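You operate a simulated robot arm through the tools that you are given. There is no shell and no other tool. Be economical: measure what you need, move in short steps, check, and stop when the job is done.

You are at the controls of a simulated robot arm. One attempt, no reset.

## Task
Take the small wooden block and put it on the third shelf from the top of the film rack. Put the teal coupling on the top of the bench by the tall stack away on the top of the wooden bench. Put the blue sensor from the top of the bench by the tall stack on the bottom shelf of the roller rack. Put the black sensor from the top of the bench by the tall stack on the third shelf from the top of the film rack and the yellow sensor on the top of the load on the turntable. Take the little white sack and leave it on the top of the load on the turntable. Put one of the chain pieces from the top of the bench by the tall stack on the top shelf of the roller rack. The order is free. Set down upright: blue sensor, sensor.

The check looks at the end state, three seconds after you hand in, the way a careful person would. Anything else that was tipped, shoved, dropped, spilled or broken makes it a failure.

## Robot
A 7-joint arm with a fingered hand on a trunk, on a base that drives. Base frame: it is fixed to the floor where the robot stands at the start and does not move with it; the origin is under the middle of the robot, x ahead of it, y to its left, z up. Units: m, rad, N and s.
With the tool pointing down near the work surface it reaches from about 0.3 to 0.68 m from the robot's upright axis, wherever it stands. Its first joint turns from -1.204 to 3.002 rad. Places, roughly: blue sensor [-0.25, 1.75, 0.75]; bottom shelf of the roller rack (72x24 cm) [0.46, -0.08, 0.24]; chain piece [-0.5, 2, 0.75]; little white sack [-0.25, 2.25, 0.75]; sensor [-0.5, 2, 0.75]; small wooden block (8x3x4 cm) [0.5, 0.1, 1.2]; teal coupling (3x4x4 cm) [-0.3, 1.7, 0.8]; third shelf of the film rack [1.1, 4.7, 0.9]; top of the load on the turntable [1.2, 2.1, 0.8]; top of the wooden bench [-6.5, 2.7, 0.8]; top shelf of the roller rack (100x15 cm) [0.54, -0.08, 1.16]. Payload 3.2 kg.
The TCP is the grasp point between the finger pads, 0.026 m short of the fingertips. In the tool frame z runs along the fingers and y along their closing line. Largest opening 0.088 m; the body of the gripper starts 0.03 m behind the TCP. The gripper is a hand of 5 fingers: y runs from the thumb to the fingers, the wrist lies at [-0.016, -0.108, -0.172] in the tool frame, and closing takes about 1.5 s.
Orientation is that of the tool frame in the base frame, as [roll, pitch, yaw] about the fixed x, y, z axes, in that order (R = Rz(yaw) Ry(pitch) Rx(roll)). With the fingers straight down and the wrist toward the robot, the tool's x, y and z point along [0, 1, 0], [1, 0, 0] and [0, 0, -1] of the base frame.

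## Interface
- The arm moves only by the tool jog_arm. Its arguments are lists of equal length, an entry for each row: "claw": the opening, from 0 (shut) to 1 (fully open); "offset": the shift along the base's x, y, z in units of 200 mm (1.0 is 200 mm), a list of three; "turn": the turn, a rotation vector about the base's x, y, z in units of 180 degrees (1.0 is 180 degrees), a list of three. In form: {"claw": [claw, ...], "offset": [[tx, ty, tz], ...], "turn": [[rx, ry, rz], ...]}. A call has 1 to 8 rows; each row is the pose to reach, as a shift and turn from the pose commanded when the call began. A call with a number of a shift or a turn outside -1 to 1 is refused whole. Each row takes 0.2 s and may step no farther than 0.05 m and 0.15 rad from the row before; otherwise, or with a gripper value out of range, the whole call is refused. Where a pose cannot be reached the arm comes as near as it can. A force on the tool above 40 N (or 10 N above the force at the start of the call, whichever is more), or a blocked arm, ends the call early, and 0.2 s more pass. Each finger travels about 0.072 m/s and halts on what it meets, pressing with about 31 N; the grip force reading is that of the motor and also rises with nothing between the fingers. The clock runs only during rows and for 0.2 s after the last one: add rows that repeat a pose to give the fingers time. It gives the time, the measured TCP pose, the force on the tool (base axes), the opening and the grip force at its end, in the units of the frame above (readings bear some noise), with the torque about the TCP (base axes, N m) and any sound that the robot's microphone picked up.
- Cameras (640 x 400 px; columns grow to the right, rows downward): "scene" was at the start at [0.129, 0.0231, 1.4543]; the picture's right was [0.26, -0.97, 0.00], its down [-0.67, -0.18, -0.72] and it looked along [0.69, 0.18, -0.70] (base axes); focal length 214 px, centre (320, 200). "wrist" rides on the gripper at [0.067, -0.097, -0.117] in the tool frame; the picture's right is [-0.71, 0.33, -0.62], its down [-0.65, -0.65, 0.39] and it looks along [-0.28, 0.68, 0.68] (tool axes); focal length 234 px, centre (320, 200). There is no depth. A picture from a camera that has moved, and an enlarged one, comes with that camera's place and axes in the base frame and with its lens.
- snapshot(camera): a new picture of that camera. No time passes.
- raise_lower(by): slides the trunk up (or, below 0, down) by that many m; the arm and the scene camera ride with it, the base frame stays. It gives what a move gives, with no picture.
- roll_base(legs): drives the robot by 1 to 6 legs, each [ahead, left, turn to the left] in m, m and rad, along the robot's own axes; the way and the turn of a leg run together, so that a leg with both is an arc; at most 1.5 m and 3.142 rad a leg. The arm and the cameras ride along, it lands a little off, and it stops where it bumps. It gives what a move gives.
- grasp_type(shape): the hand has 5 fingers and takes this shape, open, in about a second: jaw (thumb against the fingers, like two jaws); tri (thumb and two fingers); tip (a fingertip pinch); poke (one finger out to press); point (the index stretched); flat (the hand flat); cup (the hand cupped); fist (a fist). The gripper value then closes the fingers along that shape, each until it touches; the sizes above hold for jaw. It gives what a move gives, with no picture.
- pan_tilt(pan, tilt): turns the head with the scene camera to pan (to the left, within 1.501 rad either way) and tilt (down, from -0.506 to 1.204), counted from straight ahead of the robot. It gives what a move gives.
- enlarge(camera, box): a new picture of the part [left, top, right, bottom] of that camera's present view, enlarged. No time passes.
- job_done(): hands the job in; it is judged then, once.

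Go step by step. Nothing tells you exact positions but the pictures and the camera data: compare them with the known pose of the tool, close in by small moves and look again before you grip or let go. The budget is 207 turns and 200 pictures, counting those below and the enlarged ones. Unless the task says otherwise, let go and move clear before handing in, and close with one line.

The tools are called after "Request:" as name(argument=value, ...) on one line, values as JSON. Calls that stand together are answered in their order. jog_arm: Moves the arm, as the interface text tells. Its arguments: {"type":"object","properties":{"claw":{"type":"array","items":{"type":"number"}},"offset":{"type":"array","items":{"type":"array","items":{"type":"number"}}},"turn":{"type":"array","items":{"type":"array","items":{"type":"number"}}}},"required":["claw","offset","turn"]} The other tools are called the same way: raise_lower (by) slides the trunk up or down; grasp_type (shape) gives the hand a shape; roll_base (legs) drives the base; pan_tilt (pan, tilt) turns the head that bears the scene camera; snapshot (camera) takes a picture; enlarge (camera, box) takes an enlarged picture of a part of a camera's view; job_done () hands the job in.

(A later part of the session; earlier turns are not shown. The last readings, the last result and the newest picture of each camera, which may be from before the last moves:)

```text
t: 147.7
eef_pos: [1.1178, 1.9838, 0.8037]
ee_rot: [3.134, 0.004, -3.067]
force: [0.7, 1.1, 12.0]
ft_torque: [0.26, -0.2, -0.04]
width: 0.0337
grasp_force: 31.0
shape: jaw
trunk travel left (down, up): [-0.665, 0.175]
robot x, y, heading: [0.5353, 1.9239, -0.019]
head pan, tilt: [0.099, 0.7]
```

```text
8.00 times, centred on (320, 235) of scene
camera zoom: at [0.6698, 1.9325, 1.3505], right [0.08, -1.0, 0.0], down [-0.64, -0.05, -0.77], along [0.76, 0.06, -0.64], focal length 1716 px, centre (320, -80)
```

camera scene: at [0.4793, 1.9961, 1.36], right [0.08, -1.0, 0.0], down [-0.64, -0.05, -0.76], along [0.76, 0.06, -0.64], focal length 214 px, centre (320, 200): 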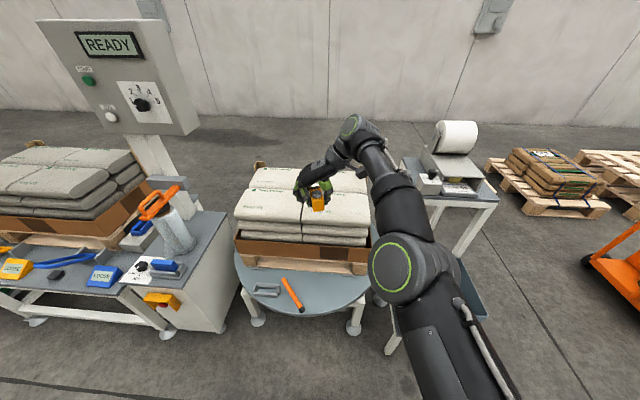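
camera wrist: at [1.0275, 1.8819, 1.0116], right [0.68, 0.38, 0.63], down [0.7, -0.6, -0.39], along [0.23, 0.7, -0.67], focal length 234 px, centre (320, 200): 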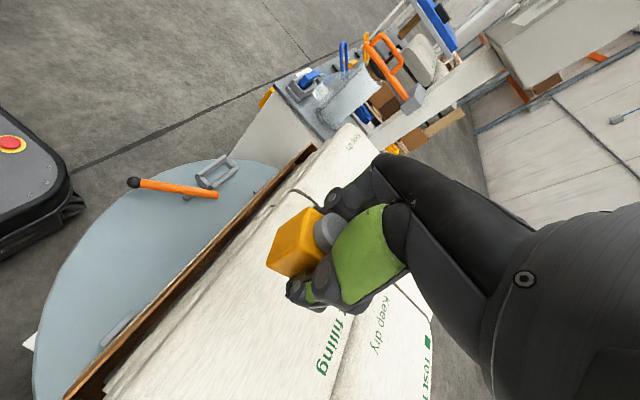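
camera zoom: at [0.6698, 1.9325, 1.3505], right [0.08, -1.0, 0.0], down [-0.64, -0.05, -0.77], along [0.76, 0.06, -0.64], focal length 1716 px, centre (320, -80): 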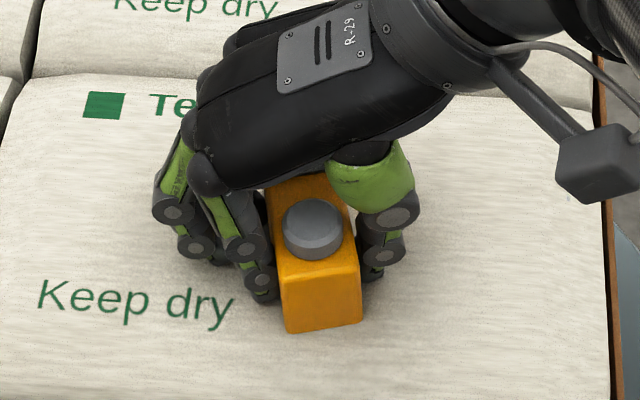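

Request:
jog_arm(claw=[0.4, 0.5, 0.6, 0.7, 0.8, 0.8], offset=[[0, 0, 0.005], [0, 0, 0.005], [0, 0, 0.005], [0, 0, 0.005], [0, 0, 0.005], [0, 0, 0.005]], turn=[[0, 0, 0], [0, 0, 0], [0, 0, 0], [0, 0, 0], [0, 0, 0], [0, 0, 0]])

Request:
enlarge(camera="scene", box=[290, 210, 350, 260])

Request:
snapshot(camera="wrist")

```text
t: 149.1
eef_pos: [1.1172, 1.9825, 0.8018]
ee_rot: [3.136, 0.003, -3.065]
force: [0.8, -5.8, 13.8]
ft_torque: [0.26, -0.18, -0.12]
width: 0.0645
grasp_force: 0.0
shape: jaw
trunk travel left (down, up): [-0.665, 0.175]
robot x, y, heading: [0.5344, 1.9247, -0.019]
head pan, tilt: [0.099, 0.7]
```

```text
8.00 times, centred on (320, 235) of scene
camera zoom: at [0.6692, 1.9308, 1.3504], right [0.08, -1.0, 0.0], down [-0.64, -0.05, -0.77], along [0.76, 0.06, -0.64], focal length 1716 px, centre (320, -80)
```

zoom: 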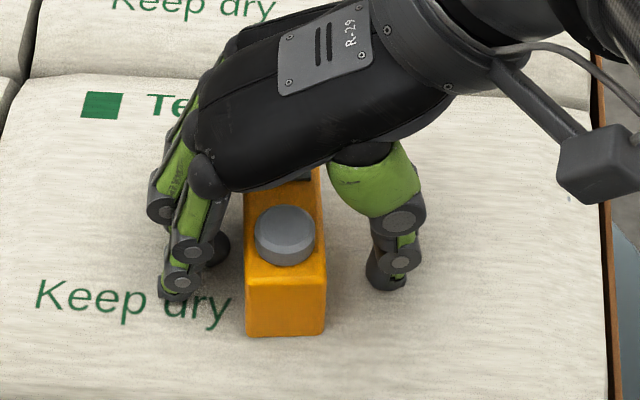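

```text
125 pictures are left
camera wrist: at [1.0562, 1.8797, 0.9185], right [0.68, 0.38, 0.63], down [0.7, -0.6, -0.39], along [0.23, 0.7, -0.67], focal length 234 px, centre (320, 200)
```

wrist: 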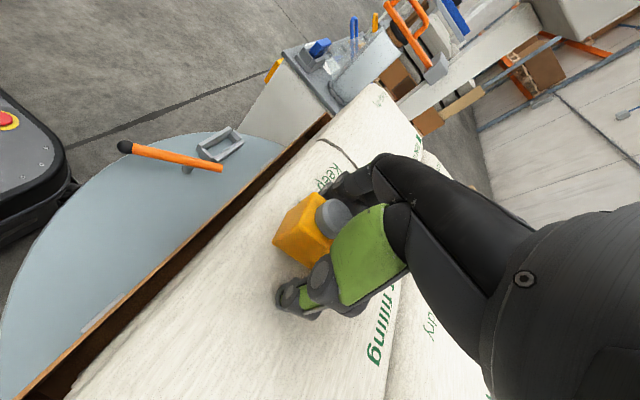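

Request:
raise_lower(by=0.06)

Request:
enlarge(camera="scene", box=[280, 200, 360, 260])

```text
t: 150.1
eef_pos: [1.1196, 1.9828, 0.8597]
ee_rot: [3.137, 0.0, -3.065]
force: [0.2, -0.6, 0.5]
ft_torque: [0.02, -0.03, -0.01]
width: 0.0703
grasp_force: 0.1
shape: jaw
trunk travel left (down, up): [-0.725, 0.115]
robot x, y, heading: [0.5342, 1.9249, -0.016]
head pan, tilt: [0.099, 0.7]
```

```text
6.67 times, centred on (320, 230) of scene
camera zoom: at [0.672, 1.9325, 1.4101], right [0.08, -1.0, 0.0], down [-0.64, -0.05, -0.76], along [0.76, 0.06, -0.64], focal length 1430 px, centre (320, 0)
```

zoom: 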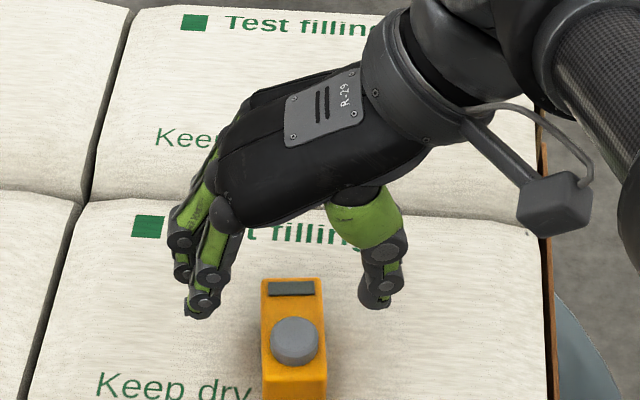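

Request:
raise_lower(by=0.1)

Request:
jog_arm(claw=[1, 1, 1, 1, 1], offset=[[-0.2, 0, 0.05], [-0.4, 0, 0.1], [-0.6, 0, 0.15], [-0.75, 0, 0.2], [-0.8, 0, 0.25]], turn=[[0, 0, 0], [0, 0, 0], [0, 0, 0], [0, 0, 0], [0, 0, 0]])

Request:
roll_base(legs=[[-0.27, 0, 0], [0, 0, 3.141], [0, -0.39, 0]])

Request:
snapshot(camera="wrist")

Request:
pan_tilt(pan=0.1, tilt=0.8)

Request:
snapshot(camera="scene")

```text
t: 151.5
eef_pos: [1.1185, 1.983, 0.9608]
ee_rot: [3.136, -0.001, -3.065]
force: [-0.2, 0.5, -0.3]
ft_torque: [0.01, -0.02, 0.01]
width: 0.0698
grasp_force: 0.1
shape: jaw
trunk travel left (down, up): [-0.825, 0.015]
robot x, y, heading: [0.5379, 1.9245, -0.013]
head pan, tilt: [0.099, 0.7]
```

```text
t: 152.7
eef_pos: [0.9576, 1.9839, 1.0112]
ee_rot: [3.136, 0.001, -3.063]
force: [0.4, -0.2, 0.8]
ft_torque: [0.02, 0.04, 0.0]
width: 0.0877
grasp_force: 0.0
shape: jaw
trunk travel left (down, up): [-0.825, 0.015]
robot x, y, heading: [0.535, 1.9247, -0.014]
head pan, tilt: [0.099, 0.7]
```

```text
t: 163.9
eef_pos: [-0.1366, 2.2686, 1.0116]
ee_rot: [3.135, 0.0, 0.063]
force: [-0.2, 1.0, 0.6]
ft_torque: [0.05, 0.01, 0.02]
width: 0.0877
grasp_force: 0.2
shape: jaw
trunk travel left (down, up): [-0.825, 0.015]
robot x, y, heading: [0.2848, 2.3245, 3.112]
head pan, tilt: [0.099, 0.7]
```

```text
123 pictures are left
camera wrist: at [-0.0772, 2.3716, 1.1277], right [-0.69, -0.37, 0.63], down [-0.69, 0.61, -0.39], along [-0.24, -0.7, -0.67], focal length 234 px, centre (320, 200)
```

wrist: 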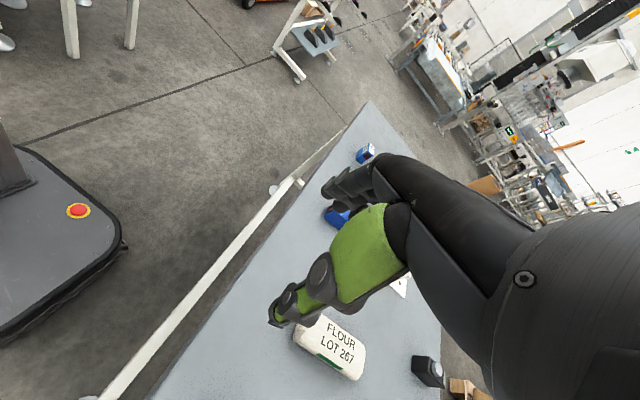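

```text
t: 164.6
eef_pos: [-0.1367, 2.2689, 1.0124]
ee_rot: [3.136, -0.001, 0.062]
force: [0.2, -0.7, 0.4]
ft_torque: [0.01, -0.01, 0.0]
width: 0.0878
grasp_force: 0.1
shape: jaw
trunk travel left (down, up): [-0.825, 0.015]
robot x, y, heading: [0.2818, 2.3227, 3.109]
head pan, tilt: [0.099, 0.799]
```

```text
122 pictures are left
camera scene: at [0.1532, 2.3206, 1.5019], right [-0.07, 1.0, 0.0], down [0.71, 0.05, -0.7], along [-0.7, -0.05, -0.72], focal length 214 px, centre (320, 200)
```

scene: 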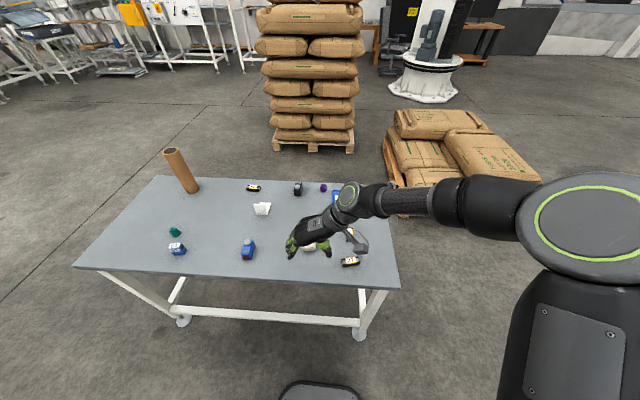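

Request:
roll_base(legs=[[0.11, 0, 0.03]])

Request:
jog_arm(claw=[1, 1, 1, 1], offset=[[-0.14, -0.01, -0.15], [-0.28, -0.03, -0.3], [-0.42, -0.04, -0.45], [-0.49, -0.05, -0.6]], turn=[[0, 0, 0.005], [0, 0, 0.01], [0, 0, 0.015], [0, 0, 0.02]])

Request:
snapshot(camera="wrist")

Request:
enlarge(camera="scene", box=[230, 150, 410, 290])

```text
t: 165.8
eef_pos: [-0.2436, 2.2583, 1.0132]
ee_rot: [3.137, 0.0, 0.093]
force: [-0.5, -0.3, 0.3]
ft_torque: [0.02, 0.0, 0.01]
width: 0.088
grasp_force: 0.0
shape: jaw
trunk travel left (down, up): [-0.825, 0.015]
robot x, y, heading: [0.1743, 2.3262, 3.14]
head pan, tilt: [0.099, 0.799]
```

```text
t: 166.8
eef_pos: [-0.3429, 2.2472, 0.8899]
ee_rot: [3.134, 0.0, 0.158]
force: [-0.6, -1.2, 0.2]
ft_torque: [-0.01, 0.02, 0.02]
width: 0.0878
grasp_force: 0.0
shape: jaw
trunk travel left (down, up): [-0.825, 0.015]
robot x, y, heading: [0.176, 2.3256, 3.137]
head pan, tilt: [0.099, 0.799]
```

```text
121 pictures are left
camera wrist: at [-0.2927, 2.3555, 1.0073], right [-0.65, -0.43, 0.63], down [-0.74, 0.54, -0.39], along [-0.17, -0.72, -0.67], focal length 234 px, centre (320, 200)
```

wrist: 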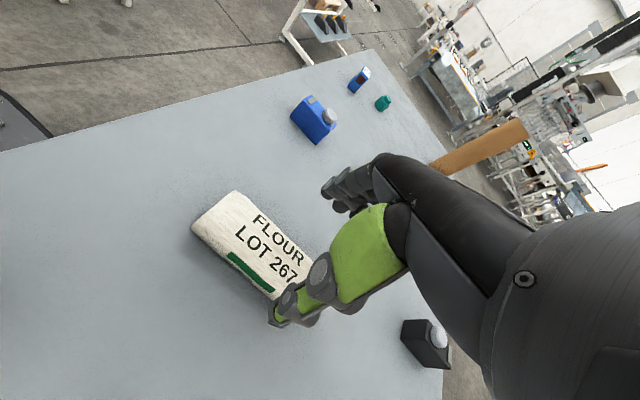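

```text
2.86 times, centred on (320, 220) of scene
camera zoom: at [0.0433, 2.3177, 1.5018], right [-0.1, 1.0, 0.0], down [0.71, 0.07, -0.7], along [-0.69, -0.07, -0.72], focal length 613 px, centre (320, 143)
```

zoom: 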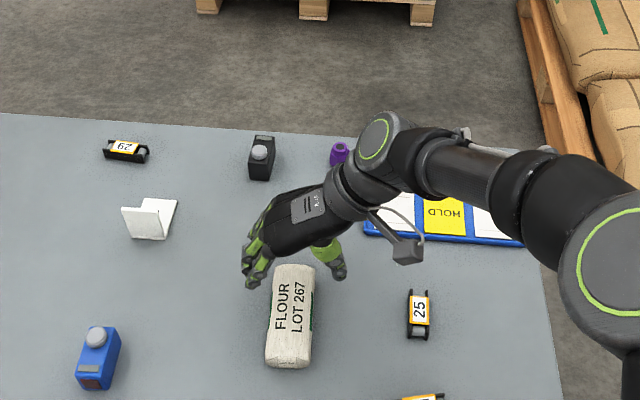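

Request:
jog_arm(claw=[1, 1, 1], offset=[[0.06, -0.02, -0.15], [0.07, -0.02, -0.3], [0.07, -0.02, -0.43]], turn=[[0, 0, -0.008], [0, 0, -0.016], [0, 0, -0.016]])

Request:
jog_arm(claw=[0.8, 0.6, 0.4, 0.2, 0, 0, 0], offset=[[0, 0, 0], [0, 0, 0], [0, 0, 0], [0, 0, 0], [0, 0, 0], [0, 0, 0], [0, 0, 0]], turn=[[0, 0, 0], [0, 0, 0], [0, 0, 0], [0, 0, 0], [0, 0, 0], [0, 0, 0], [0, 0, 0]])

Request:
enlarge(camera="scene", box=[250, 170, 390, 280])

Request:
snapshot(camera="wrist")

```text
t: 167.6
eef_pos: [-0.3275, 2.2441, 0.8055]
ee_rot: [3.137, 0.001, 0.106]
force: [-0.1, -0.1, -0.3]
ft_torque: [0.0, -0.01, -0.01]
width: 0.0879
grasp_force: 0.0
shape: jaw
trunk travel left (down, up): [-0.825, 0.015]
robot x, y, heading: [0.1757, 2.3264, 3.14]
head pan, tilt: [0.099, 0.799]
```

```text
t: 169.2
eef_pos: [-0.3283, 2.2447, 0.8084]
ee_rot: [3.133, 0.003, 0.104]
force: [-3.5, -0.8, 14.1]
ft_torque: [-0.3, 0.21, -0.07]
width: 0.0418
grasp_force: 30.7
shape: jaw
trunk travel left (down, up): [-0.825, 0.015]
robot x, y, heading: [0.1738, 2.3235, 3.137]
head pan, tilt: [0.099, 0.799]
```

```text
3.64 times, centred on (320, 225) of scene
camera zoom: at [0.0459, 2.3185, 1.5021], right [-0.1, 1.0, 0.0], down [0.71, 0.07, -0.7], along [-0.69, -0.07, -0.72], focal length 780 px, centre (320, 109)
```

zoom: 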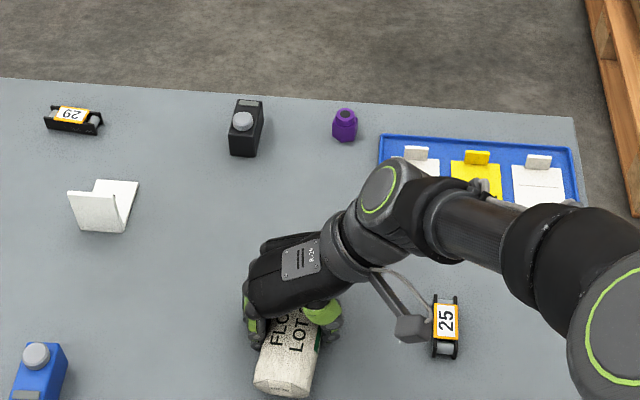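

```text
118 pictures are left
camera wrist: at [-0.2721, 2.3498, 0.924], right [-0.67, -0.4, 0.63], down [-0.71, 0.58, -0.39], along [-0.21, -0.71, -0.67], focal length 234 px, centre (320, 200)
```

wrist: 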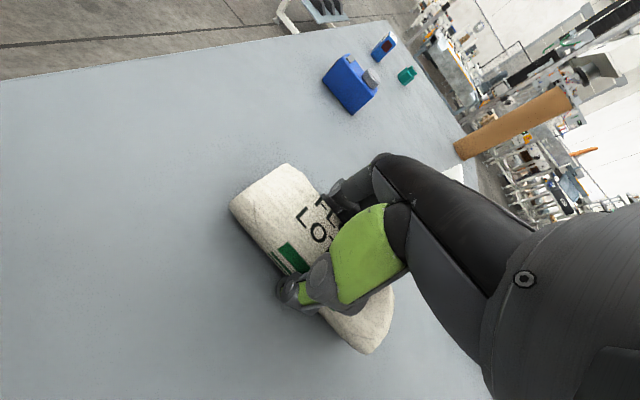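

Request:
jog_arm(claw=[0, 0, 0, 0, 0, 0, 0, 0], offset=[[0, 0, 0.1], [0, 0, 0.3], [0, 0, 0.5], [0, 0, 0.7], [0.1, 0, 0.85], [0.25, 0, 1.0], [0.4, 0, 1.0], [0.55, 0, 1.0]], turn=[[0, 0, 0], [0, 0, 0], [0, 0, 0], [0, 0, 0], [0, 0, 0], [0, 0, 0], [0, 0, 0], [0, 0, 0]])

Request:
roll_base(legs=[[-0.13, 0, 0], [0, 0, 3.141], [0.18, -0.06, 0]])

Request:
snapshot(camera="wrist")

Request:
snapshot(camera="scene")

```text
t: 171.0
eef_pos: [-0.2167, 2.2444, 1.0058]
ee_rot: [3.136, 0.002, 0.105]
force: [0.1, 0.2, -2.3]
ft_torque: [0.0, 0.0, -0.01]
width: 0.0412
grasp_force: 31.2
shape: jaw
trunk travel left (down, up): [-0.825, 0.015]
robot x, y, heading: [0.1771, 2.3244, 3.139]
head pan, tilt: [0.099, 0.799]
```

```text
t: 180.8
eef_pos: [0.8768, 2.348, 1.0062]
ee_rot: [3.137, 0.0, -3.026]
force: [-0.1, 0.4, -1.8]
ft_torque: [0.01, -0.04, -0.01]
width: 0.0411
grasp_force: 30.7
shape: jaw
trunk travel left (down, up): [-0.825, 0.015]
robot x, y, heading: [0.4873, 2.2666, 0.008]
head pan, tilt: [0.099, 0.799]
```

```text
117 pictures are left
camera wrist: at [0.8206, 2.2439, 1.122], right [0.67, 0.41, 0.63], down [0.72, -0.57, -0.39], along [0.2, 0.71, -0.67], focal length 234 px, centre (320, 200)
```

wrist: 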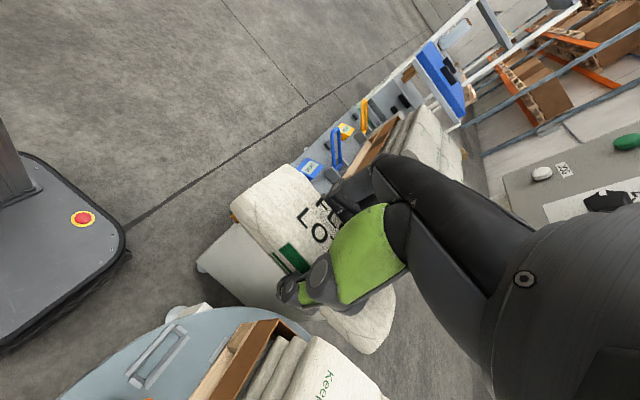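

```text
116 pictures are left
camera scene: at [0.6138, 2.2765, 1.5018], right [0.11, -0.99, 0.0], down [-0.71, -0.08, -0.7], along [0.69, 0.07, -0.72], focal length 214 px, centre (320, 200)
```

scene: 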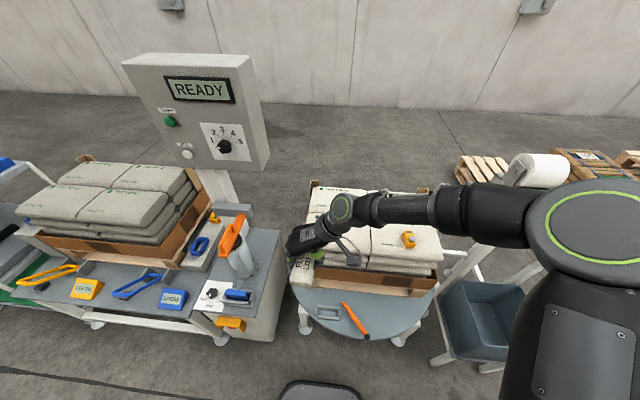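

Request:
roll_base(legs=[[0.06, -0.12, 0]])

Request:
jog_arm(claw=[0, 0, 0, 0, 0, 0], offset=[[0.15, 0, -0.1], [0.3, 0, -0.2], [0.45, 0, -0.3], [0.6, 0, -0.4], [0.75, 0, -0.5], [0.95, 0, -0.6]], turn=[[0, 0, 0], [0, 0, 0], [0, 0, 0], [0, 0, 0], [0, 0, 0], [0, 0, 0]])

Request:
enlarge(camera="scene", box=[240, 150, 440, 290])

Request:
snapshot(camera="wrist")

```text
t: 182.1
eef_pos: [0.9379, 2.2309, 1.0059]
ee_rot: [3.137, -0.001, -3.027]
force: [0.1, -0.3, -1.5]
ft_torque: [0.02, 0.04, 0.01]
width: 0.041
grasp_force: 30.8
shape: jaw
trunk travel left (down, up): [-0.825, 0.015]
robot x, y, heading: [0.5444, 2.1472, 0.004]
head pan, tilt: [0.099, 0.799]
```

```text
t: 183.5
eef_pos: [1.1057, 2.2303, 0.8936]
ee_rot: [3.134, -0.005, -3.021]
force: [0.2, -0.2, -1.7]
ft_torque: [0.03, -0.02, 0.01]
width: 0.0406
grasp_force: 30.6
shape: jaw
out of reach, approached as far as the arm can: row 6
trunk travel left (down, up): [-0.825, 0.015]
robot x, y, heading: [0.5445, 2.146, 0.011]
head pan, tilt: [0.099, 0.799]
```

```text
2.86 times, centred on (340, 220) of scene
camera zoom: at [0.6753, 2.1572, 1.5018], right [0.11, -0.99, 0.0], down [-0.71, -0.08, -0.7], along [0.69, 0.07, -0.72], focal length 613 px, centre (263, 143)
```

zoom: 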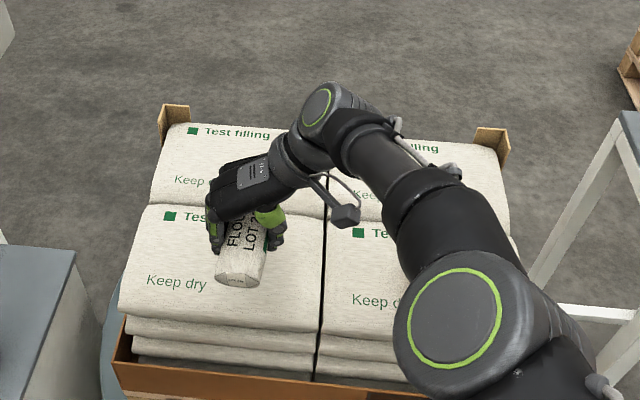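

```text
114 pictures are left
camera wrist: at [1.0504, 2.1254, 1.0109], right [0.67, 0.41, 0.62], down [0.72, -0.57, -0.4], along [0.19, 0.71, -0.67], focal length 234 px, centre (320, 200)
```

wrist: 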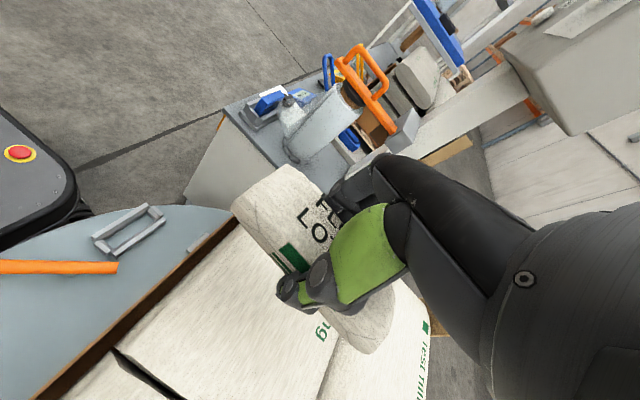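

Request:
roll_base(legs=[[0.02, 0, 0]])

Request:
raise_lower(by=-0.068)

Request:
raise_lower(by=-0.007)

Request:
enlarge(camera="scene", box=[260, 170, 380, 270])

```text
t: 184.3
eef_pos: [1.1246, 2.2286, 0.8973]
ee_rot: [3.136, 0.003, -3.025]
force: [-0.4, -0.9, -2.3]
ft_torque: [0.0, -0.01, 0.03]
width: 0.0407
grasp_force: 30.9
shape: jaw
trunk travel left (down, up): [-0.825, 0.015]
robot x, y, heading: [0.5647, 2.1434, 0.008]
head pan, tilt: [0.099, 0.799]
```

```text
t: 185.3
eef_pos: [1.1269, 2.2292, 0.8265]
ee_rot: [3.137, 0.002, -3.025]
force: [0.6, -0.2, -1.7]
ft_torque: [0.01, 0.01, 0.01]
width: 0.0408
grasp_force: 31.1
shape: jaw
trunk travel left (down, up): [-0.757, 0.083]
robot x, y, heading: [0.5595, 2.1467, 0.01]
head pan, tilt: [0.099, 0.799]
```

```text
t: 185.9
eef_pos: [1.1262, 2.2284, 0.8209]
ee_rot: [3.135, -0.001, -3.025]
force: [0.2, 0.4, -2.3]
ft_torque: [0.04, 0.04, 0.03]
width: 0.0406
grasp_force: 31.6
shape: jaw
trunk travel left (down, up): [-0.75, 0.09]
robot x, y, heading: [0.5627, 2.1443, 0.009]
head pan, tilt: [0.099, 0.799]
```

```text
4.00 times, centred on (320, 220) of scene
camera zoom: at [0.6949, 2.1568, 1.4267], right [0.11, -0.99, 0.0], down [-0.71, -0.08, -0.7], along [0.69, 0.07, -0.72], focal length 858 px, centre (320, 120)
```

zoom: 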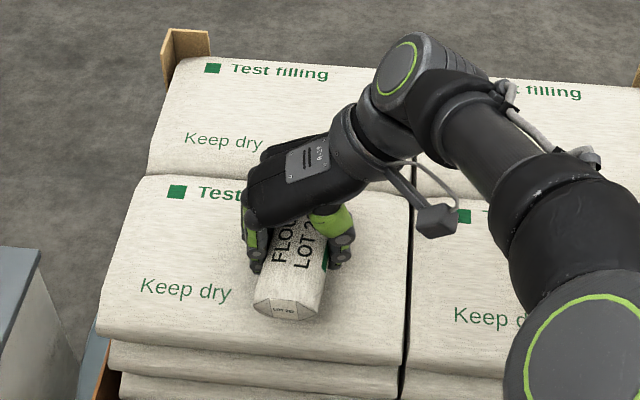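

Request:
raise_lower(by=-0.006)

Request:
raise_lower(by=-0.004)

Request:
raise_lower(by=-0.003)

```text
t: 186.4
eef_pos: [1.1266, 2.2293, 0.8138]
ee_rot: [3.136, 0.0, -3.026]
force: [0.2, 0.0, -1.8]
ft_torque: [0.05, 0.01, -0.03]
width: 0.0407
grasp_force: 31.3
shape: jaw
trunk travel left (down, up): [-0.744, 0.096]
robot x, y, heading: [0.5611, 2.1416, 0.005]
head pan, tilt: [0.099, 0.799]
```

```text
t: 187.0
eef_pos: [1.1262, 2.2299, 0.8102]
ee_rot: [3.136, 0.0, -3.024]
force: [-0.3, 0.7, -2.1]
ft_torque: [0.01, 0.02, 0.01]
width: 0.0404
grasp_force: 30.7
shape: jaw
trunk travel left (down, up): [-0.74, 0.1]
robot x, y, heading: [0.5626, 2.1449, 0.008]
head pan, tilt: [0.099, 0.799]
```

```text
t: 187.5
eef_pos: [1.126, 2.2285, 0.8084]
ee_rot: [3.136, 0.001, -3.025]
force: [-0.1, 0.4, -1.9]
ft_torque: [0.04, 0.03, 0.01]
width: 0.0403
grasp_force: 30.9
shape: jaw
trunk travel left (down, up): [-0.737, 0.103]
robot x, y, heading: [0.5622, 2.1484, 0.007]
head pan, tilt: [0.099, 0.799]
```

Request:
raise_lower(by=-0.004)

Request:
raise_lower(by=-0.003)

Request:
enlarge(camera="scene", box=[270, 190, 350, 260])

```text
t: 188.0
eef_pos: [1.1258, 2.229, 0.8069]
ee_rot: [3.132, 0.004, -3.027]
force: [0.4, 0.2, 9.7]
ft_torque: [0.24, -0.15, -0.03]
width: 0.0407
grasp_force: 31.2
shape: jaw
trunk travel left (down, up): [-0.733, 0.107]
robot x, y, heading: [0.5671, 2.1468, 0.007]
head pan, tilt: [0.099, 0.799]
```

```text
t: 188.6
eef_pos: [1.1254, 2.2293, 0.8052]
ee_rot: [3.13, 0.006, -3.027]
force: [1.8, 2.6, 25.0]
ft_torque: [0.62, -0.4, 0.03]
width: 0.0413
grasp_force: 31.2
shape: jaw
trunk travel left (down, up): [-0.73, 0.11]
robot x, y, heading: [0.5697, 2.1432, 0.006]
head pan, tilt: [0.099, 0.799]
```

```text
5.71 times, centred on (310, 225) of scene
camera zoom: at [0.69, 2.1566, 1.4076], right [0.11, -0.99, 0.0], down [-0.71, -0.08, -0.7], along [0.7, 0.07, -0.71], focal length 1226 px, centre (377, 57)
```

zoom: 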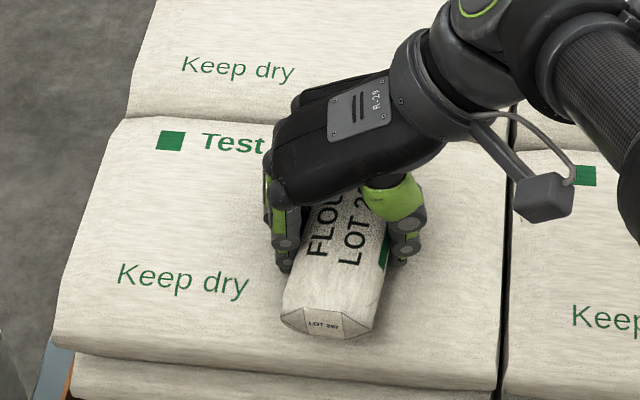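

Firm contact on the load. Ease up slightly, open and rise.

Request:
raise_lower(by=0.004)

Request:
jog_arm(claw=[0.5, 0.7, 0.9, 1, 1, 1], offset=[[0, 0, 0], [0, 0, 0], [0, 0, 0], [0, 0, 0.01], [0, 0, 0.02], [0, 0, 0.03]], turn=[[0, 0, 0], [0, 0, 0], [0, 0, 0], [0, 0, 0], [0, 0, 0], [0, 0, 0]])

Request:
raise_lower(by=0.1)

Request:
enlarge(camera="scene", box=[240, 150, 440, 290])

```text
t: 189.1
eef_pos: [1.125, 2.2283, 0.8055]
ee_rot: [3.137, 0.0, -3.025]
force: [1.8, 4.1, 17.5]
ft_torque: [0.57, -0.28, -0.02]
width: 0.0412
grasp_force: 31.5
shape: jaw
trunk travel left (down, up): [-0.734, 0.106]
robot x, y, heading: [0.5653, 2.1452, 0.01]
head pan, tilt: [0.099, 0.799]
```

```text
t: 190.5
eef_pos: [1.1263, 2.2295, 0.8095]
ee_rot: [3.137, 0.001, -3.025]
force: [0.1, 0.4, 0.2]
ft_torque: [-0.04, -0.01, 0.0]
width: 0.088
grasp_force: 0.1
shape: jaw
trunk travel left (down, up): [-0.734, 0.106]
robot x, y, heading: [0.5624, 2.1423, 0.005]
head pan, tilt: [0.099, 0.799]
```

```text
t: 191.8
eef_pos: [1.1256, 2.229, 0.9109]
ee_rot: [3.137, -0.001, -3.026]
force: [0.0, 0.2, -0.1]
ft_torque: [0.02, 0.03, 0.02]
width: 0.088
grasp_force: 0.2
shape: jaw
trunk travel left (down, up): [-0.834, 0.006]
robot x, y, heading: [0.5665, 2.1446, 0.004]
head pan, tilt: [0.099, 0.799]
```

```text
2.86 times, centred on (340, 220) of scene
camera zoom: at [0.6948, 2.1567, 1.5108], right [0.11, -0.99, 0.0], down [-0.71, -0.08, -0.7], along [0.69, 0.07, -0.72], focal length 613 px, centre (263, 143)
```

zoom: 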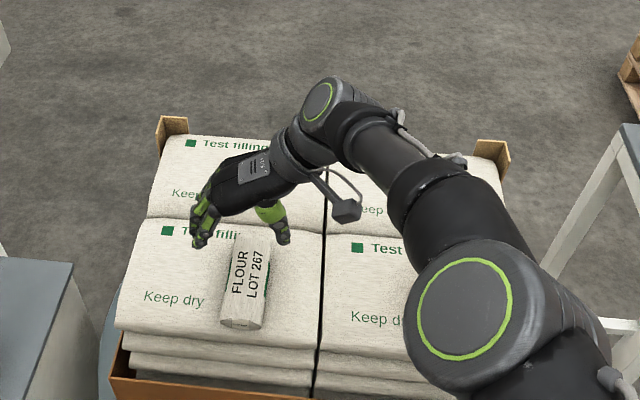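

Request:
jog_arm(claw=[1, 1, 1, 1, 1], offset=[[-0.2, 0, 0.1], [-0.4, 0, 0.2], [-0.6, 0, 0.3], [-0.75, 0, 0.4], [-0.8, 0, 0.5]], turn=[[0, 0, 0], [0, 0, 0], [0, 0, 0], [0, 0, 0], [0, 0, 0]])

Request:
roll_base(legs=[[-0.28, 0, 0], [0, 0, 3.137], [0, -0.345, 0], [0.09, 0, 0]])

Request:
snapshot(camera="wrist")

Request:
snapshot(camera="scene")

```text
t: 193.0
eef_pos: [0.9665, 2.2288, 1.0106]
ee_rot: [3.137, -0.001, -3.027]
force: [0.6, -0.4, -0.3]
ft_torque: [-0.02, -0.02, 0.0]
width: 0.0879
grasp_force: 0.1
shape: jaw
trunk travel left (down, up): [-0.834, 0.006]
robot x, y, heading: [0.5643, 2.146, 0.009]
head pan, tilt: [0.099, 0.799]
```

```text
t: 204.9
eef_pos: [-0.2152, 2.3925, 1.0101]
ee_rot: [3.135, -0.001, 0.137]
force: [-0.6, 0.2, 0.0]
ft_torque: [0.0, -0.02, -0.01]
width: 0.0876
grasp_force: 0.1
shape: jaw
trunk travel left (down, up): [-0.834, 0.006]
robot x, y, heading: [0.1817, 2.4836, -3.112]
head pan, tilt: [0.099, 0.799]
```

```text
110 pictures are left
camera wrist: at [-0.1648, 2.4995, 1.127], right [-0.66, -0.42, 0.63], down [-0.73, 0.56, -0.39], along [-0.18, -0.72, -0.67], focal length 234 px, centre (320, 200)
```

wrist: 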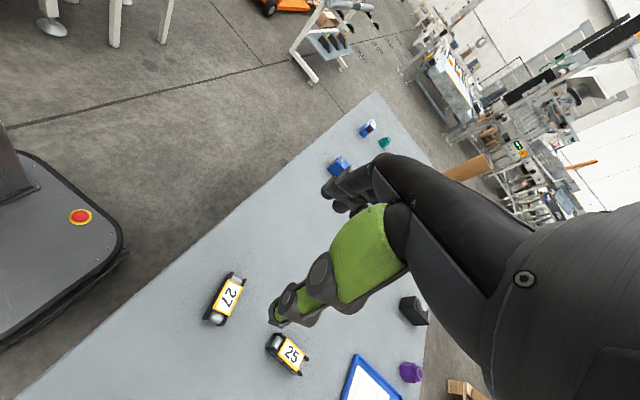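

```text
109 pictures are left
camera scene: at [0.054, 2.4744, 1.5109], right [-0.13, 0.99, 0.0], down [0.71, 0.09, -0.7], along [-0.69, -0.09, -0.72], focal length 214 px, centre (320, 200)
```

scene: 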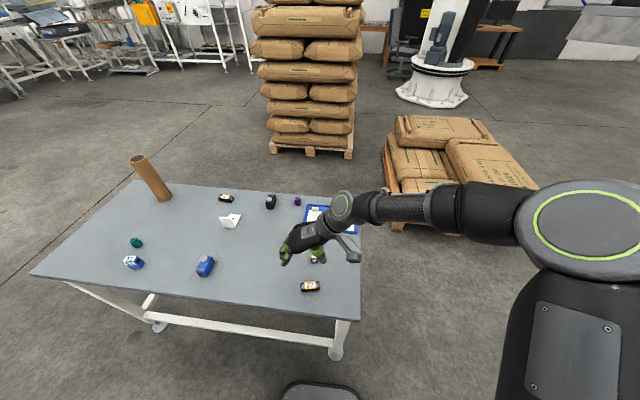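

Request:
jog_arm(claw=[1, 1, 1, 1, 1], offset=[[-0.15, 0.01, -0.12], [-0.3, 0.02, -0.24], [-0.45, 0.03, -0.36], [-0.6, 0.035, -0.48], [-0.7, 0.037, -0.65]], turn=[[0, 0, 0.003], [0, 0, 0.006], [0, 0, 0.01], [0, 0, 0.01], [0, 0, 0.01]])

Request:
snapshot(camera="wrist")

Request:
enlarge(camera="scene", box=[260, 190, 380, 310])

```text
t: 206.1
eef_pos: [-0.3556, 2.3996, 0.8801]
ee_rot: [3.136, -0.002, 0.17]
force: [-0.4, -0.6, 0.2]
ft_torque: [0.01, 0.01, -0.02]
width: 0.0878
grasp_force: 0.1
shape: jaw
trunk travel left (down, up): [-0.834, 0.006]
robot x, y, heading: [0.185, 2.4824, -3.113]
head pan, tilt: [0.099, 0.799]
```

```text
108 pictures are left
camera wrist: at [-0.308, 2.5075, 0.9964], right [-0.64, -0.44, 0.62], down [-0.75, 0.53, -0.39], along [-0.16, -0.72, -0.67], focal length 234 px, centre (320, 200)
```

wrist: 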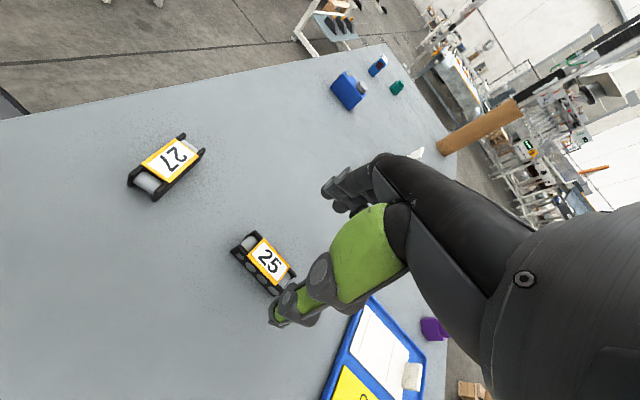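

```text
3.33 times, centred on (320, 250) of scene
camera zoom: at [0.0525, 2.4731, 1.5108], right [-0.13, 0.99, 0.0], down [0.71, 0.09, -0.7], along [-0.69, -0.09, -0.72], focal length 715 px, centre (320, 33)
```

zoom: 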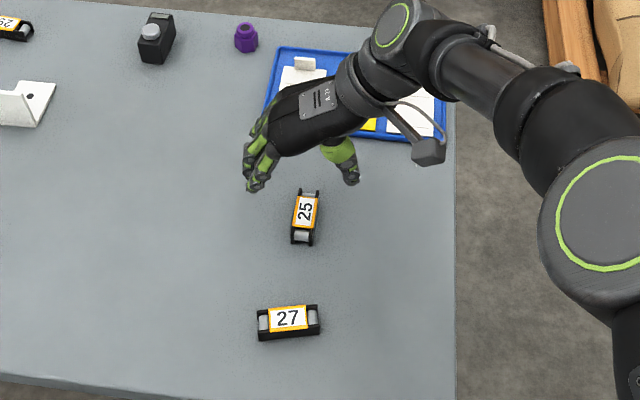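

Request:
jog_arm(claw=[1, 1, 1], offset=[[0.01, 0.01, -0.15], [0.01, 0.01, -0.3], [0.01, 0.01, -0.375]], turn=[[0, 0, -0.014], [0, 0, -0.028], [0, 0, -0.028]])

Request:
enlarge(camera="wrist", box=[200, 150, 400, 350])

Request:
enlarge(camera="scene", box=[280, 210, 360, 280])

```text
t: 206.9
eef_pos: [-0.3529, 2.4011, 0.8069]
ee_rot: [3.135, 0.003, 0.08]
force: [0.0, -0.2, 0.2]
ft_torque: [0.0, 0.0, 0.01]
width: 0.088
grasp_force: 0.0
shape: jaw
trunk travel left (down, up): [-0.834, 0.006]
robot x, y, heading: [0.1831, 2.4841, -3.112]
head pan, tilt: [0.099, 0.799]
```

```text
2.00 times, centred on (300, 250) of wrist
camera zoom: at [-0.2949, 2.5051, 0.924], right [-0.68, -0.38, 0.63], down [-0.7, 0.6, -0.39], along [-0.22, -0.7, -0.67], focal length 468 px, centre (360, 100)
```

zoom: 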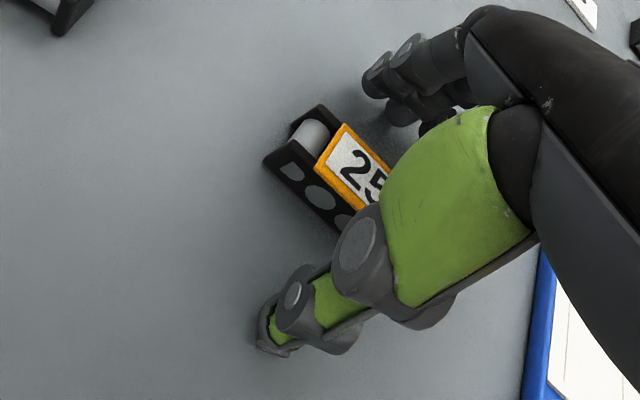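

```text
5.71 times, centred on (320, 245) of scene
camera zoom: at [0.0541, 2.4738, 1.5109], right [-0.13, 0.99, 0.0], down [0.71, 0.09, -0.7], along [-0.69, -0.09, -0.72], focal length 1226 px, centre (320, -57)
```

zoom: 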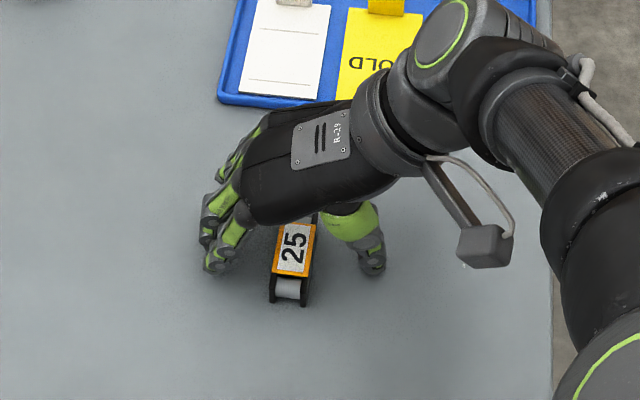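

Request:
jog_arm(claw=[0.8, 0.6, 0.4, 0.2, 0, 0, 0, 0], offset=[[0, 0, 0], [0, 0, 0], [0, 0, 0], [0, 0, 0], [0, 0, 0], [0, 0, 0], [0, 0, 0], [0, 0, 0]], turn=[[0, 0, 0], [0, 0, 0], [0, 0, 0], [0, 0, 0], [0, 0, 0], [0, 0, 0], [0, 0, 0], [0, 0, 0]])

Request:
jog_arm(claw=[0, 0, 0], offset=[[0, 0, 0.1], [0, 0, 0.25], [0, 0, 0.45]], turn=[[0, 0, 0], [0, 0, 0], [0, 0, 0]])

Request:
enlarge(camera="wrist", box=[200, 150, 400, 350])

Request:
enlarge(camera="scene", box=[280, 190, 360, 260])

```text
t: 208.7
eef_pos: [-0.353, 2.4019, 0.807]
ee_rot: [3.138, 0.001, 0.082]
force: [0.3, 0.9, 0.0]
ft_torque: [0.04, 0.0, -0.01]
width: 0.0191
grasp_force: 31.3
shape: jaw
trunk travel left (down, up): [-0.834, 0.006]
robot x, y, heading: [0.1864, 2.4824, -3.115]
head pan, tilt: [0.099, 0.799]
```

```text
t: 209.5
eef_pos: [-0.3546, 2.4013, 0.8957]
ee_rot: [3.137, 0.001, 0.082]
force: [0.3, 0.1, -1.0]
ft_torque: [-0.02, -0.01, 0.0]
width: 0.0194
grasp_force: 30.2
shape: jaw
trunk travel left (down, up): [-0.834, 0.006]
robot x, y, heading: [0.1823, 2.4848, -3.115]
head pan, tilt: [0.099, 0.799]
```

```text
2.00 times, centred on (300, 250) of wrist
camera zoom: at [-0.2966, 2.5051, 1.0124], right [-0.68, -0.38, 0.63], down [-0.7, 0.6, -0.39], along [-0.22, -0.7, -0.67], focal length 468 px, centre (360, 100)
```

zoom: 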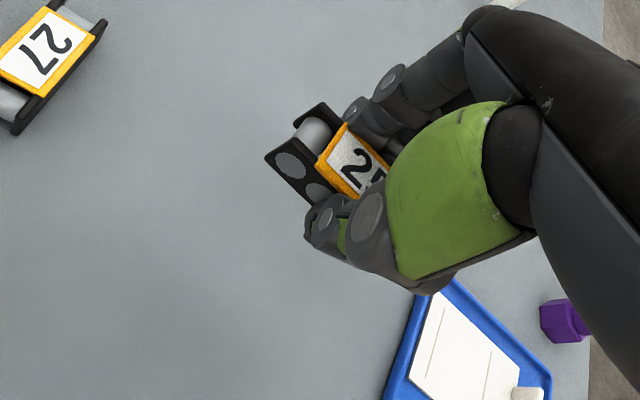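

```text
5.71 times, centred on (320, 225) of scene
camera zoom: at [0.0545, 2.4742, 1.5108], right [-0.13, 0.99, 0.0], down [0.71, 0.09, -0.7], along [-0.69, -0.09, -0.72], focal length 1226 px, centre (320, 57)
```

zoom: 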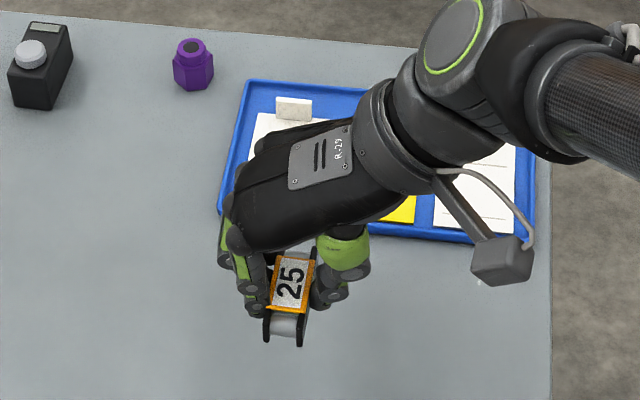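

Request:
jog_arm(claw=[0, 0, 0, 0, 0, 0, 0, 0], offset=[[0.15, 0, 0.15], [0.3, 0, 0.3], [0.45, 0, 0.45], [0.6, 0, 0.6], [0.7, 0, 0.8], [0.75, 0, 1.0], [0.8, 0, 1.0], [0.8, 0, 1.0]], turn=[[0, 0, 0], [0, 0, 0], [0, 0, 0], [0, 0, 0], [0, 0, 0], [0, 0, 0], [0, 0, 0], [0, 0, 0]])

Request:
jog_arm(claw=[0, 0, 0, 0, 0, 0], offset=[[0, 0, 0.2], [0, 0, 0.4], [0, 0, 0.6], [0, 0, 0.8], [0, 0, 0.95], [0, 0, 1.0]], turn=[[0, 0, 0], [0, 0, 0], [0, 0, 0], [0, 0, 0], [0, 0, 0], [0, 0, 0]])

Request:
roll_base(legs=[[-0.1, 0, 0], [0, 0, 1.545], [1.45, 0, 0], [0, -0.38, 0], [0.8, 0, 0], [0, 0, 1.57]])

Request:
pan_tilt(pan=0.0, tilt=0.8)

Request:
snapshot(camera="scene")

```text
t: 211.3
eef_pos: [-0.1936, 2.4012, 1.0962]
ee_rot: [3.137, 0.001, 0.08]
force: [0.5, 0.3, -1.7]
ft_torque: [0.02, 0.0, 0.0]
width: 0.0192
grasp_force: 30.8
shape: jaw
trunk travel left (down, up): [-0.834, 0.006]
robot x, y, heading: [0.1827, 2.4829, -3.113]
head pan, tilt: [0.099, 0.799]
```

```text
t: 212.7
eef_pos: [-0.1931, 2.4025, 1.2955]
ee_rot: [3.136, -0.002, 0.077]
force: [0.0, 0.8, -0.8]
ft_torque: [0.01, 0.0, 0.01]
width: 0.0191
grasp_force: 31.0
shape: jaw
trunk travel left (down, up): [-0.834, 0.006]
robot x, y, heading: [0.1846, 2.4826, -3.115]
head pan, tilt: [0.099, 0.799]
```

```text
t: 234.2
eef_pos: [0.2932, 0.2999, 1.295]
ee_rot: [3.137, 0.0, -3.088]
force: [0.8, 0.4, -1.7]
ft_torque: [0.02, -0.01, 0.02]
width: 0.0192
grasp_force: 31.3
shape: jaw
trunk travel left (down, up): [-0.834, 0.006]
robot x, y, heading: [-0.091, 0.2259, 0.007]
head pan, tilt: [0.099, 0.799]
```

```text
t: 234.8
eef_pos: [0.2924, 0.3006, 1.2959]
ee_rot: [3.135, 0.0, -3.088]
force: [0.7, -0.9, -1.5]
ft_torque: [0.0, -0.01, 0.01]
width: 0.019
grasp_force: 31.3
shape: jaw
trunk travel left (down, up): [-0.834, 0.006]
robot x, y, heading: [-0.0874, 0.2284, 0.001]
head pan, tilt: [0.0, 0.799]
```

```text
102 pictures are left
camera scene: at [0.0427, 0.2307, 1.5108], right [0.0, -1.0, 0.0], down [-0.72, 0.0, -0.7], along [0.7, 0.0, -0.72], focal length 214 px, centre (320, 200)
```

scene: 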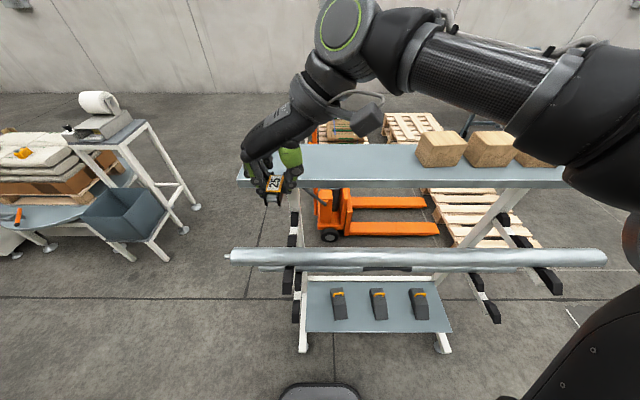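

Request:
roll_base(legs=[[0.09, -0.1, 0]])

Request:
jog_arm(claw=[0, 0, 0, 0, 0], offset=[[0.15, 0, 0], [0.3, 0, 0], [0.45, 0, 0], [0.6, 0, -0.1], [0.75, 0, -0.2]], turn=[[0, 0, 0], [0, 0, 0], [0, 0, 0], [0, 0, 0], [0, 0, 0]])

Request:
snapshot(camera="scene")

Request:
snapshot(camera="wrist")

```text
t: 236.1
eef_pos: [0.3819, 0.2003, 1.2959]
ee_rot: [3.134, 0.002, -3.088]
force: [0.1, -0.4, -1.1]
ft_torque: [-0.01, -0.01, -0.03]
width: 0.019
grasp_force: 30.7
shape: jaw
trunk travel left (down, up): [-0.834, 0.006]
robot x, y, heading: [0.003, 0.1314, 0.008]
head pan, tilt: [0.0, 0.799]
```

```text
t: 237.3
eef_pos: [0.5357, 0.2016, 1.2535]
ee_rot: [3.137, -0.004, -3.086]
force: [0.2, 0.3, -0.3]
ft_torque: [-0.02, 0.0, 0.0]
width: 0.0194
grasp_force: 30.9
shape: jaw
trunk travel left (down, up): [-0.834, 0.006]
robot x, y, heading: [-0.005, 0.1272, -0.002]
head pan, tilt: [0.0, 0.799]
```

```text
101 pictures are left
camera scene: at [0.1355, 0.1318, 1.5106], right [0.0, -1.0, 0.0], down [-0.72, 0.0, -0.7], along [0.7, 0.0, -0.72], focal length 214 px, centre (320, 200)
```

scene: 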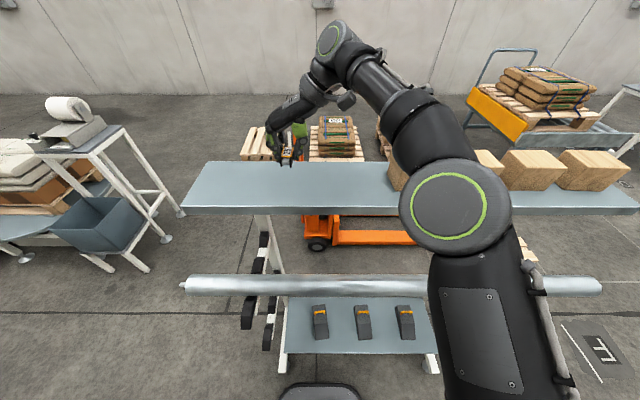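

```text
100 pictures are left
camera wrist: at [0.4734, 0.101, 1.3701], right [0.69, 0.37, 0.62], down [0.68, -0.62, -0.39], along [0.24, 0.7, -0.68], focal length 234 px, centre (320, 200)
```

wrist: 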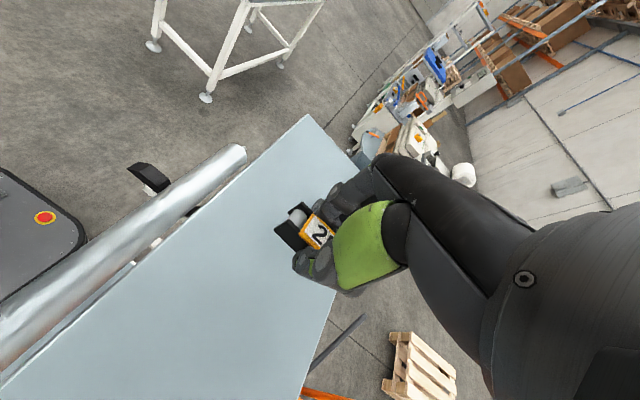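

Request:
raise_lower(by=-0.04)

Request:
raise_lower(by=-0.007)

Request:
enlarge(camera="scene", box=[240, 110, 340, 210])

```text
t: 238.2
eef_pos: [0.5321, 0.2005, 1.2144]
ee_rot: [3.136, 0.001, -3.088]
force: [1.1, 0.0, -1.6]
ft_torque: [-0.01, -0.01, 0.02]
width: 0.0191
grasp_force: 30.6
shape: jaw
trunk travel left (down, up): [-0.794, 0.046]
robot x, y, heading: [0.0012, 0.1286, 0.002]
head pan, tilt: [0.0, 0.799]
```

```text
t: 238.7
eef_pos: [0.5321, 0.2011, 1.2083]
ee_rot: [3.138, 0.002, -3.087]
force: [0.5, 0.4, -0.7]
ft_torque: [0.01, 0.01, 0.0]
width: 0.0191
grasp_force: 31.2
shape: jaw
trunk travel left (down, up): [-0.787, 0.053]
robot x, y, heading: [0.0046, 0.1311, 0.004]
head pan, tilt: [0.0, 0.799]
```

```text
4.00 times, centred on (290, 160) of scene
camera zoom: at [0.1327, 0.1308, 1.4638], right [0.0, -1.0, 0.0], down [-0.72, 0.0, -0.7], along [0.7, 0.0, -0.72], focal length 858 px, centre (440, 360)
```

zoom: 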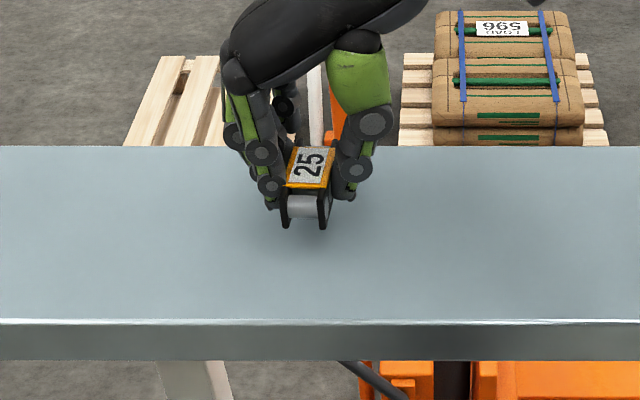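

Request:
raise_lower(by=-0.008)

Request:
raise_lower(by=-0.004)

Request:
raise_lower(by=-0.003)

Request:
enlarge(camera="scene", box=[240, 110, 340, 210])

```text
t: 239.3
eef_pos: [0.5331, 0.2005, 1.201]
ee_rot: [3.137, 0.0, -3.088]
force: [0.1, -0.8, -0.8]
ft_torque: [0.02, 0.0, 0.0]
width: 0.019
grasp_force: 30.9
shape: jaw
trunk travel left (down, up): [-0.779, 0.061]
robot x, y, heading: [0.0027, 0.126, -0.0]
head pan, tilt: [0.0, 0.799]
```

```text
t: 239.8
eef_pos: [0.5322, 0.2009, 1.1964]
ee_rot: [3.136, 0.0, -3.085]
force: [0.5, 0.5, -0.5]
ft_torque: [0.01, -0.01, -0.02]
width: 0.019
grasp_force: 31.1
shape: jaw
trunk travel left (down, up): [-0.775, 0.065]
robot x, y, heading: [-0.0023, 0.1294, 0.005]
head pan, tilt: [0.0, 0.799]
```

```text
t: 240.3
eef_pos: [0.5318, 0.2003, 1.1927]
ee_rot: [3.137, 0.002, -3.087]
force: [-0.1, -0.3, -1.7]
ft_torque: [0.04, 0.01, 0.01]
width: 0.0189
grasp_force: 30.6
shape: jaw
trunk travel left (down, up): [-0.772, 0.068]
robot x, y, heading: [0.0058, 0.1276, -0.002]
head pan, tilt: [0.0, 0.799]
```

```text
4.00 times, centred on (290, 160) of scene
camera zoom: at [0.1329, 0.1308, 1.4488], right [0.0, -1.0, 0.0], down [-0.72, 0.0, -0.7], along [0.7, 0.0, -0.72], focal length 858 px, centre (440, 360)
```

zoom: 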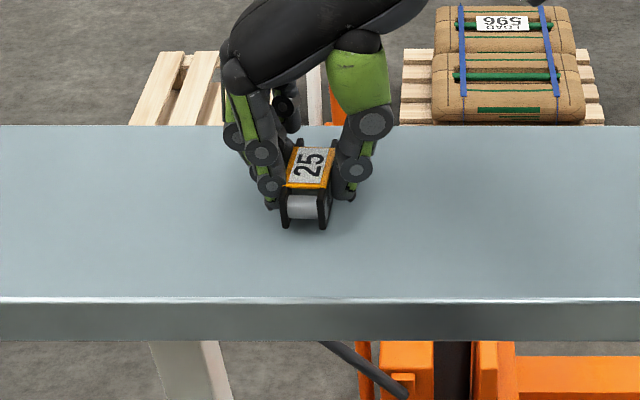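

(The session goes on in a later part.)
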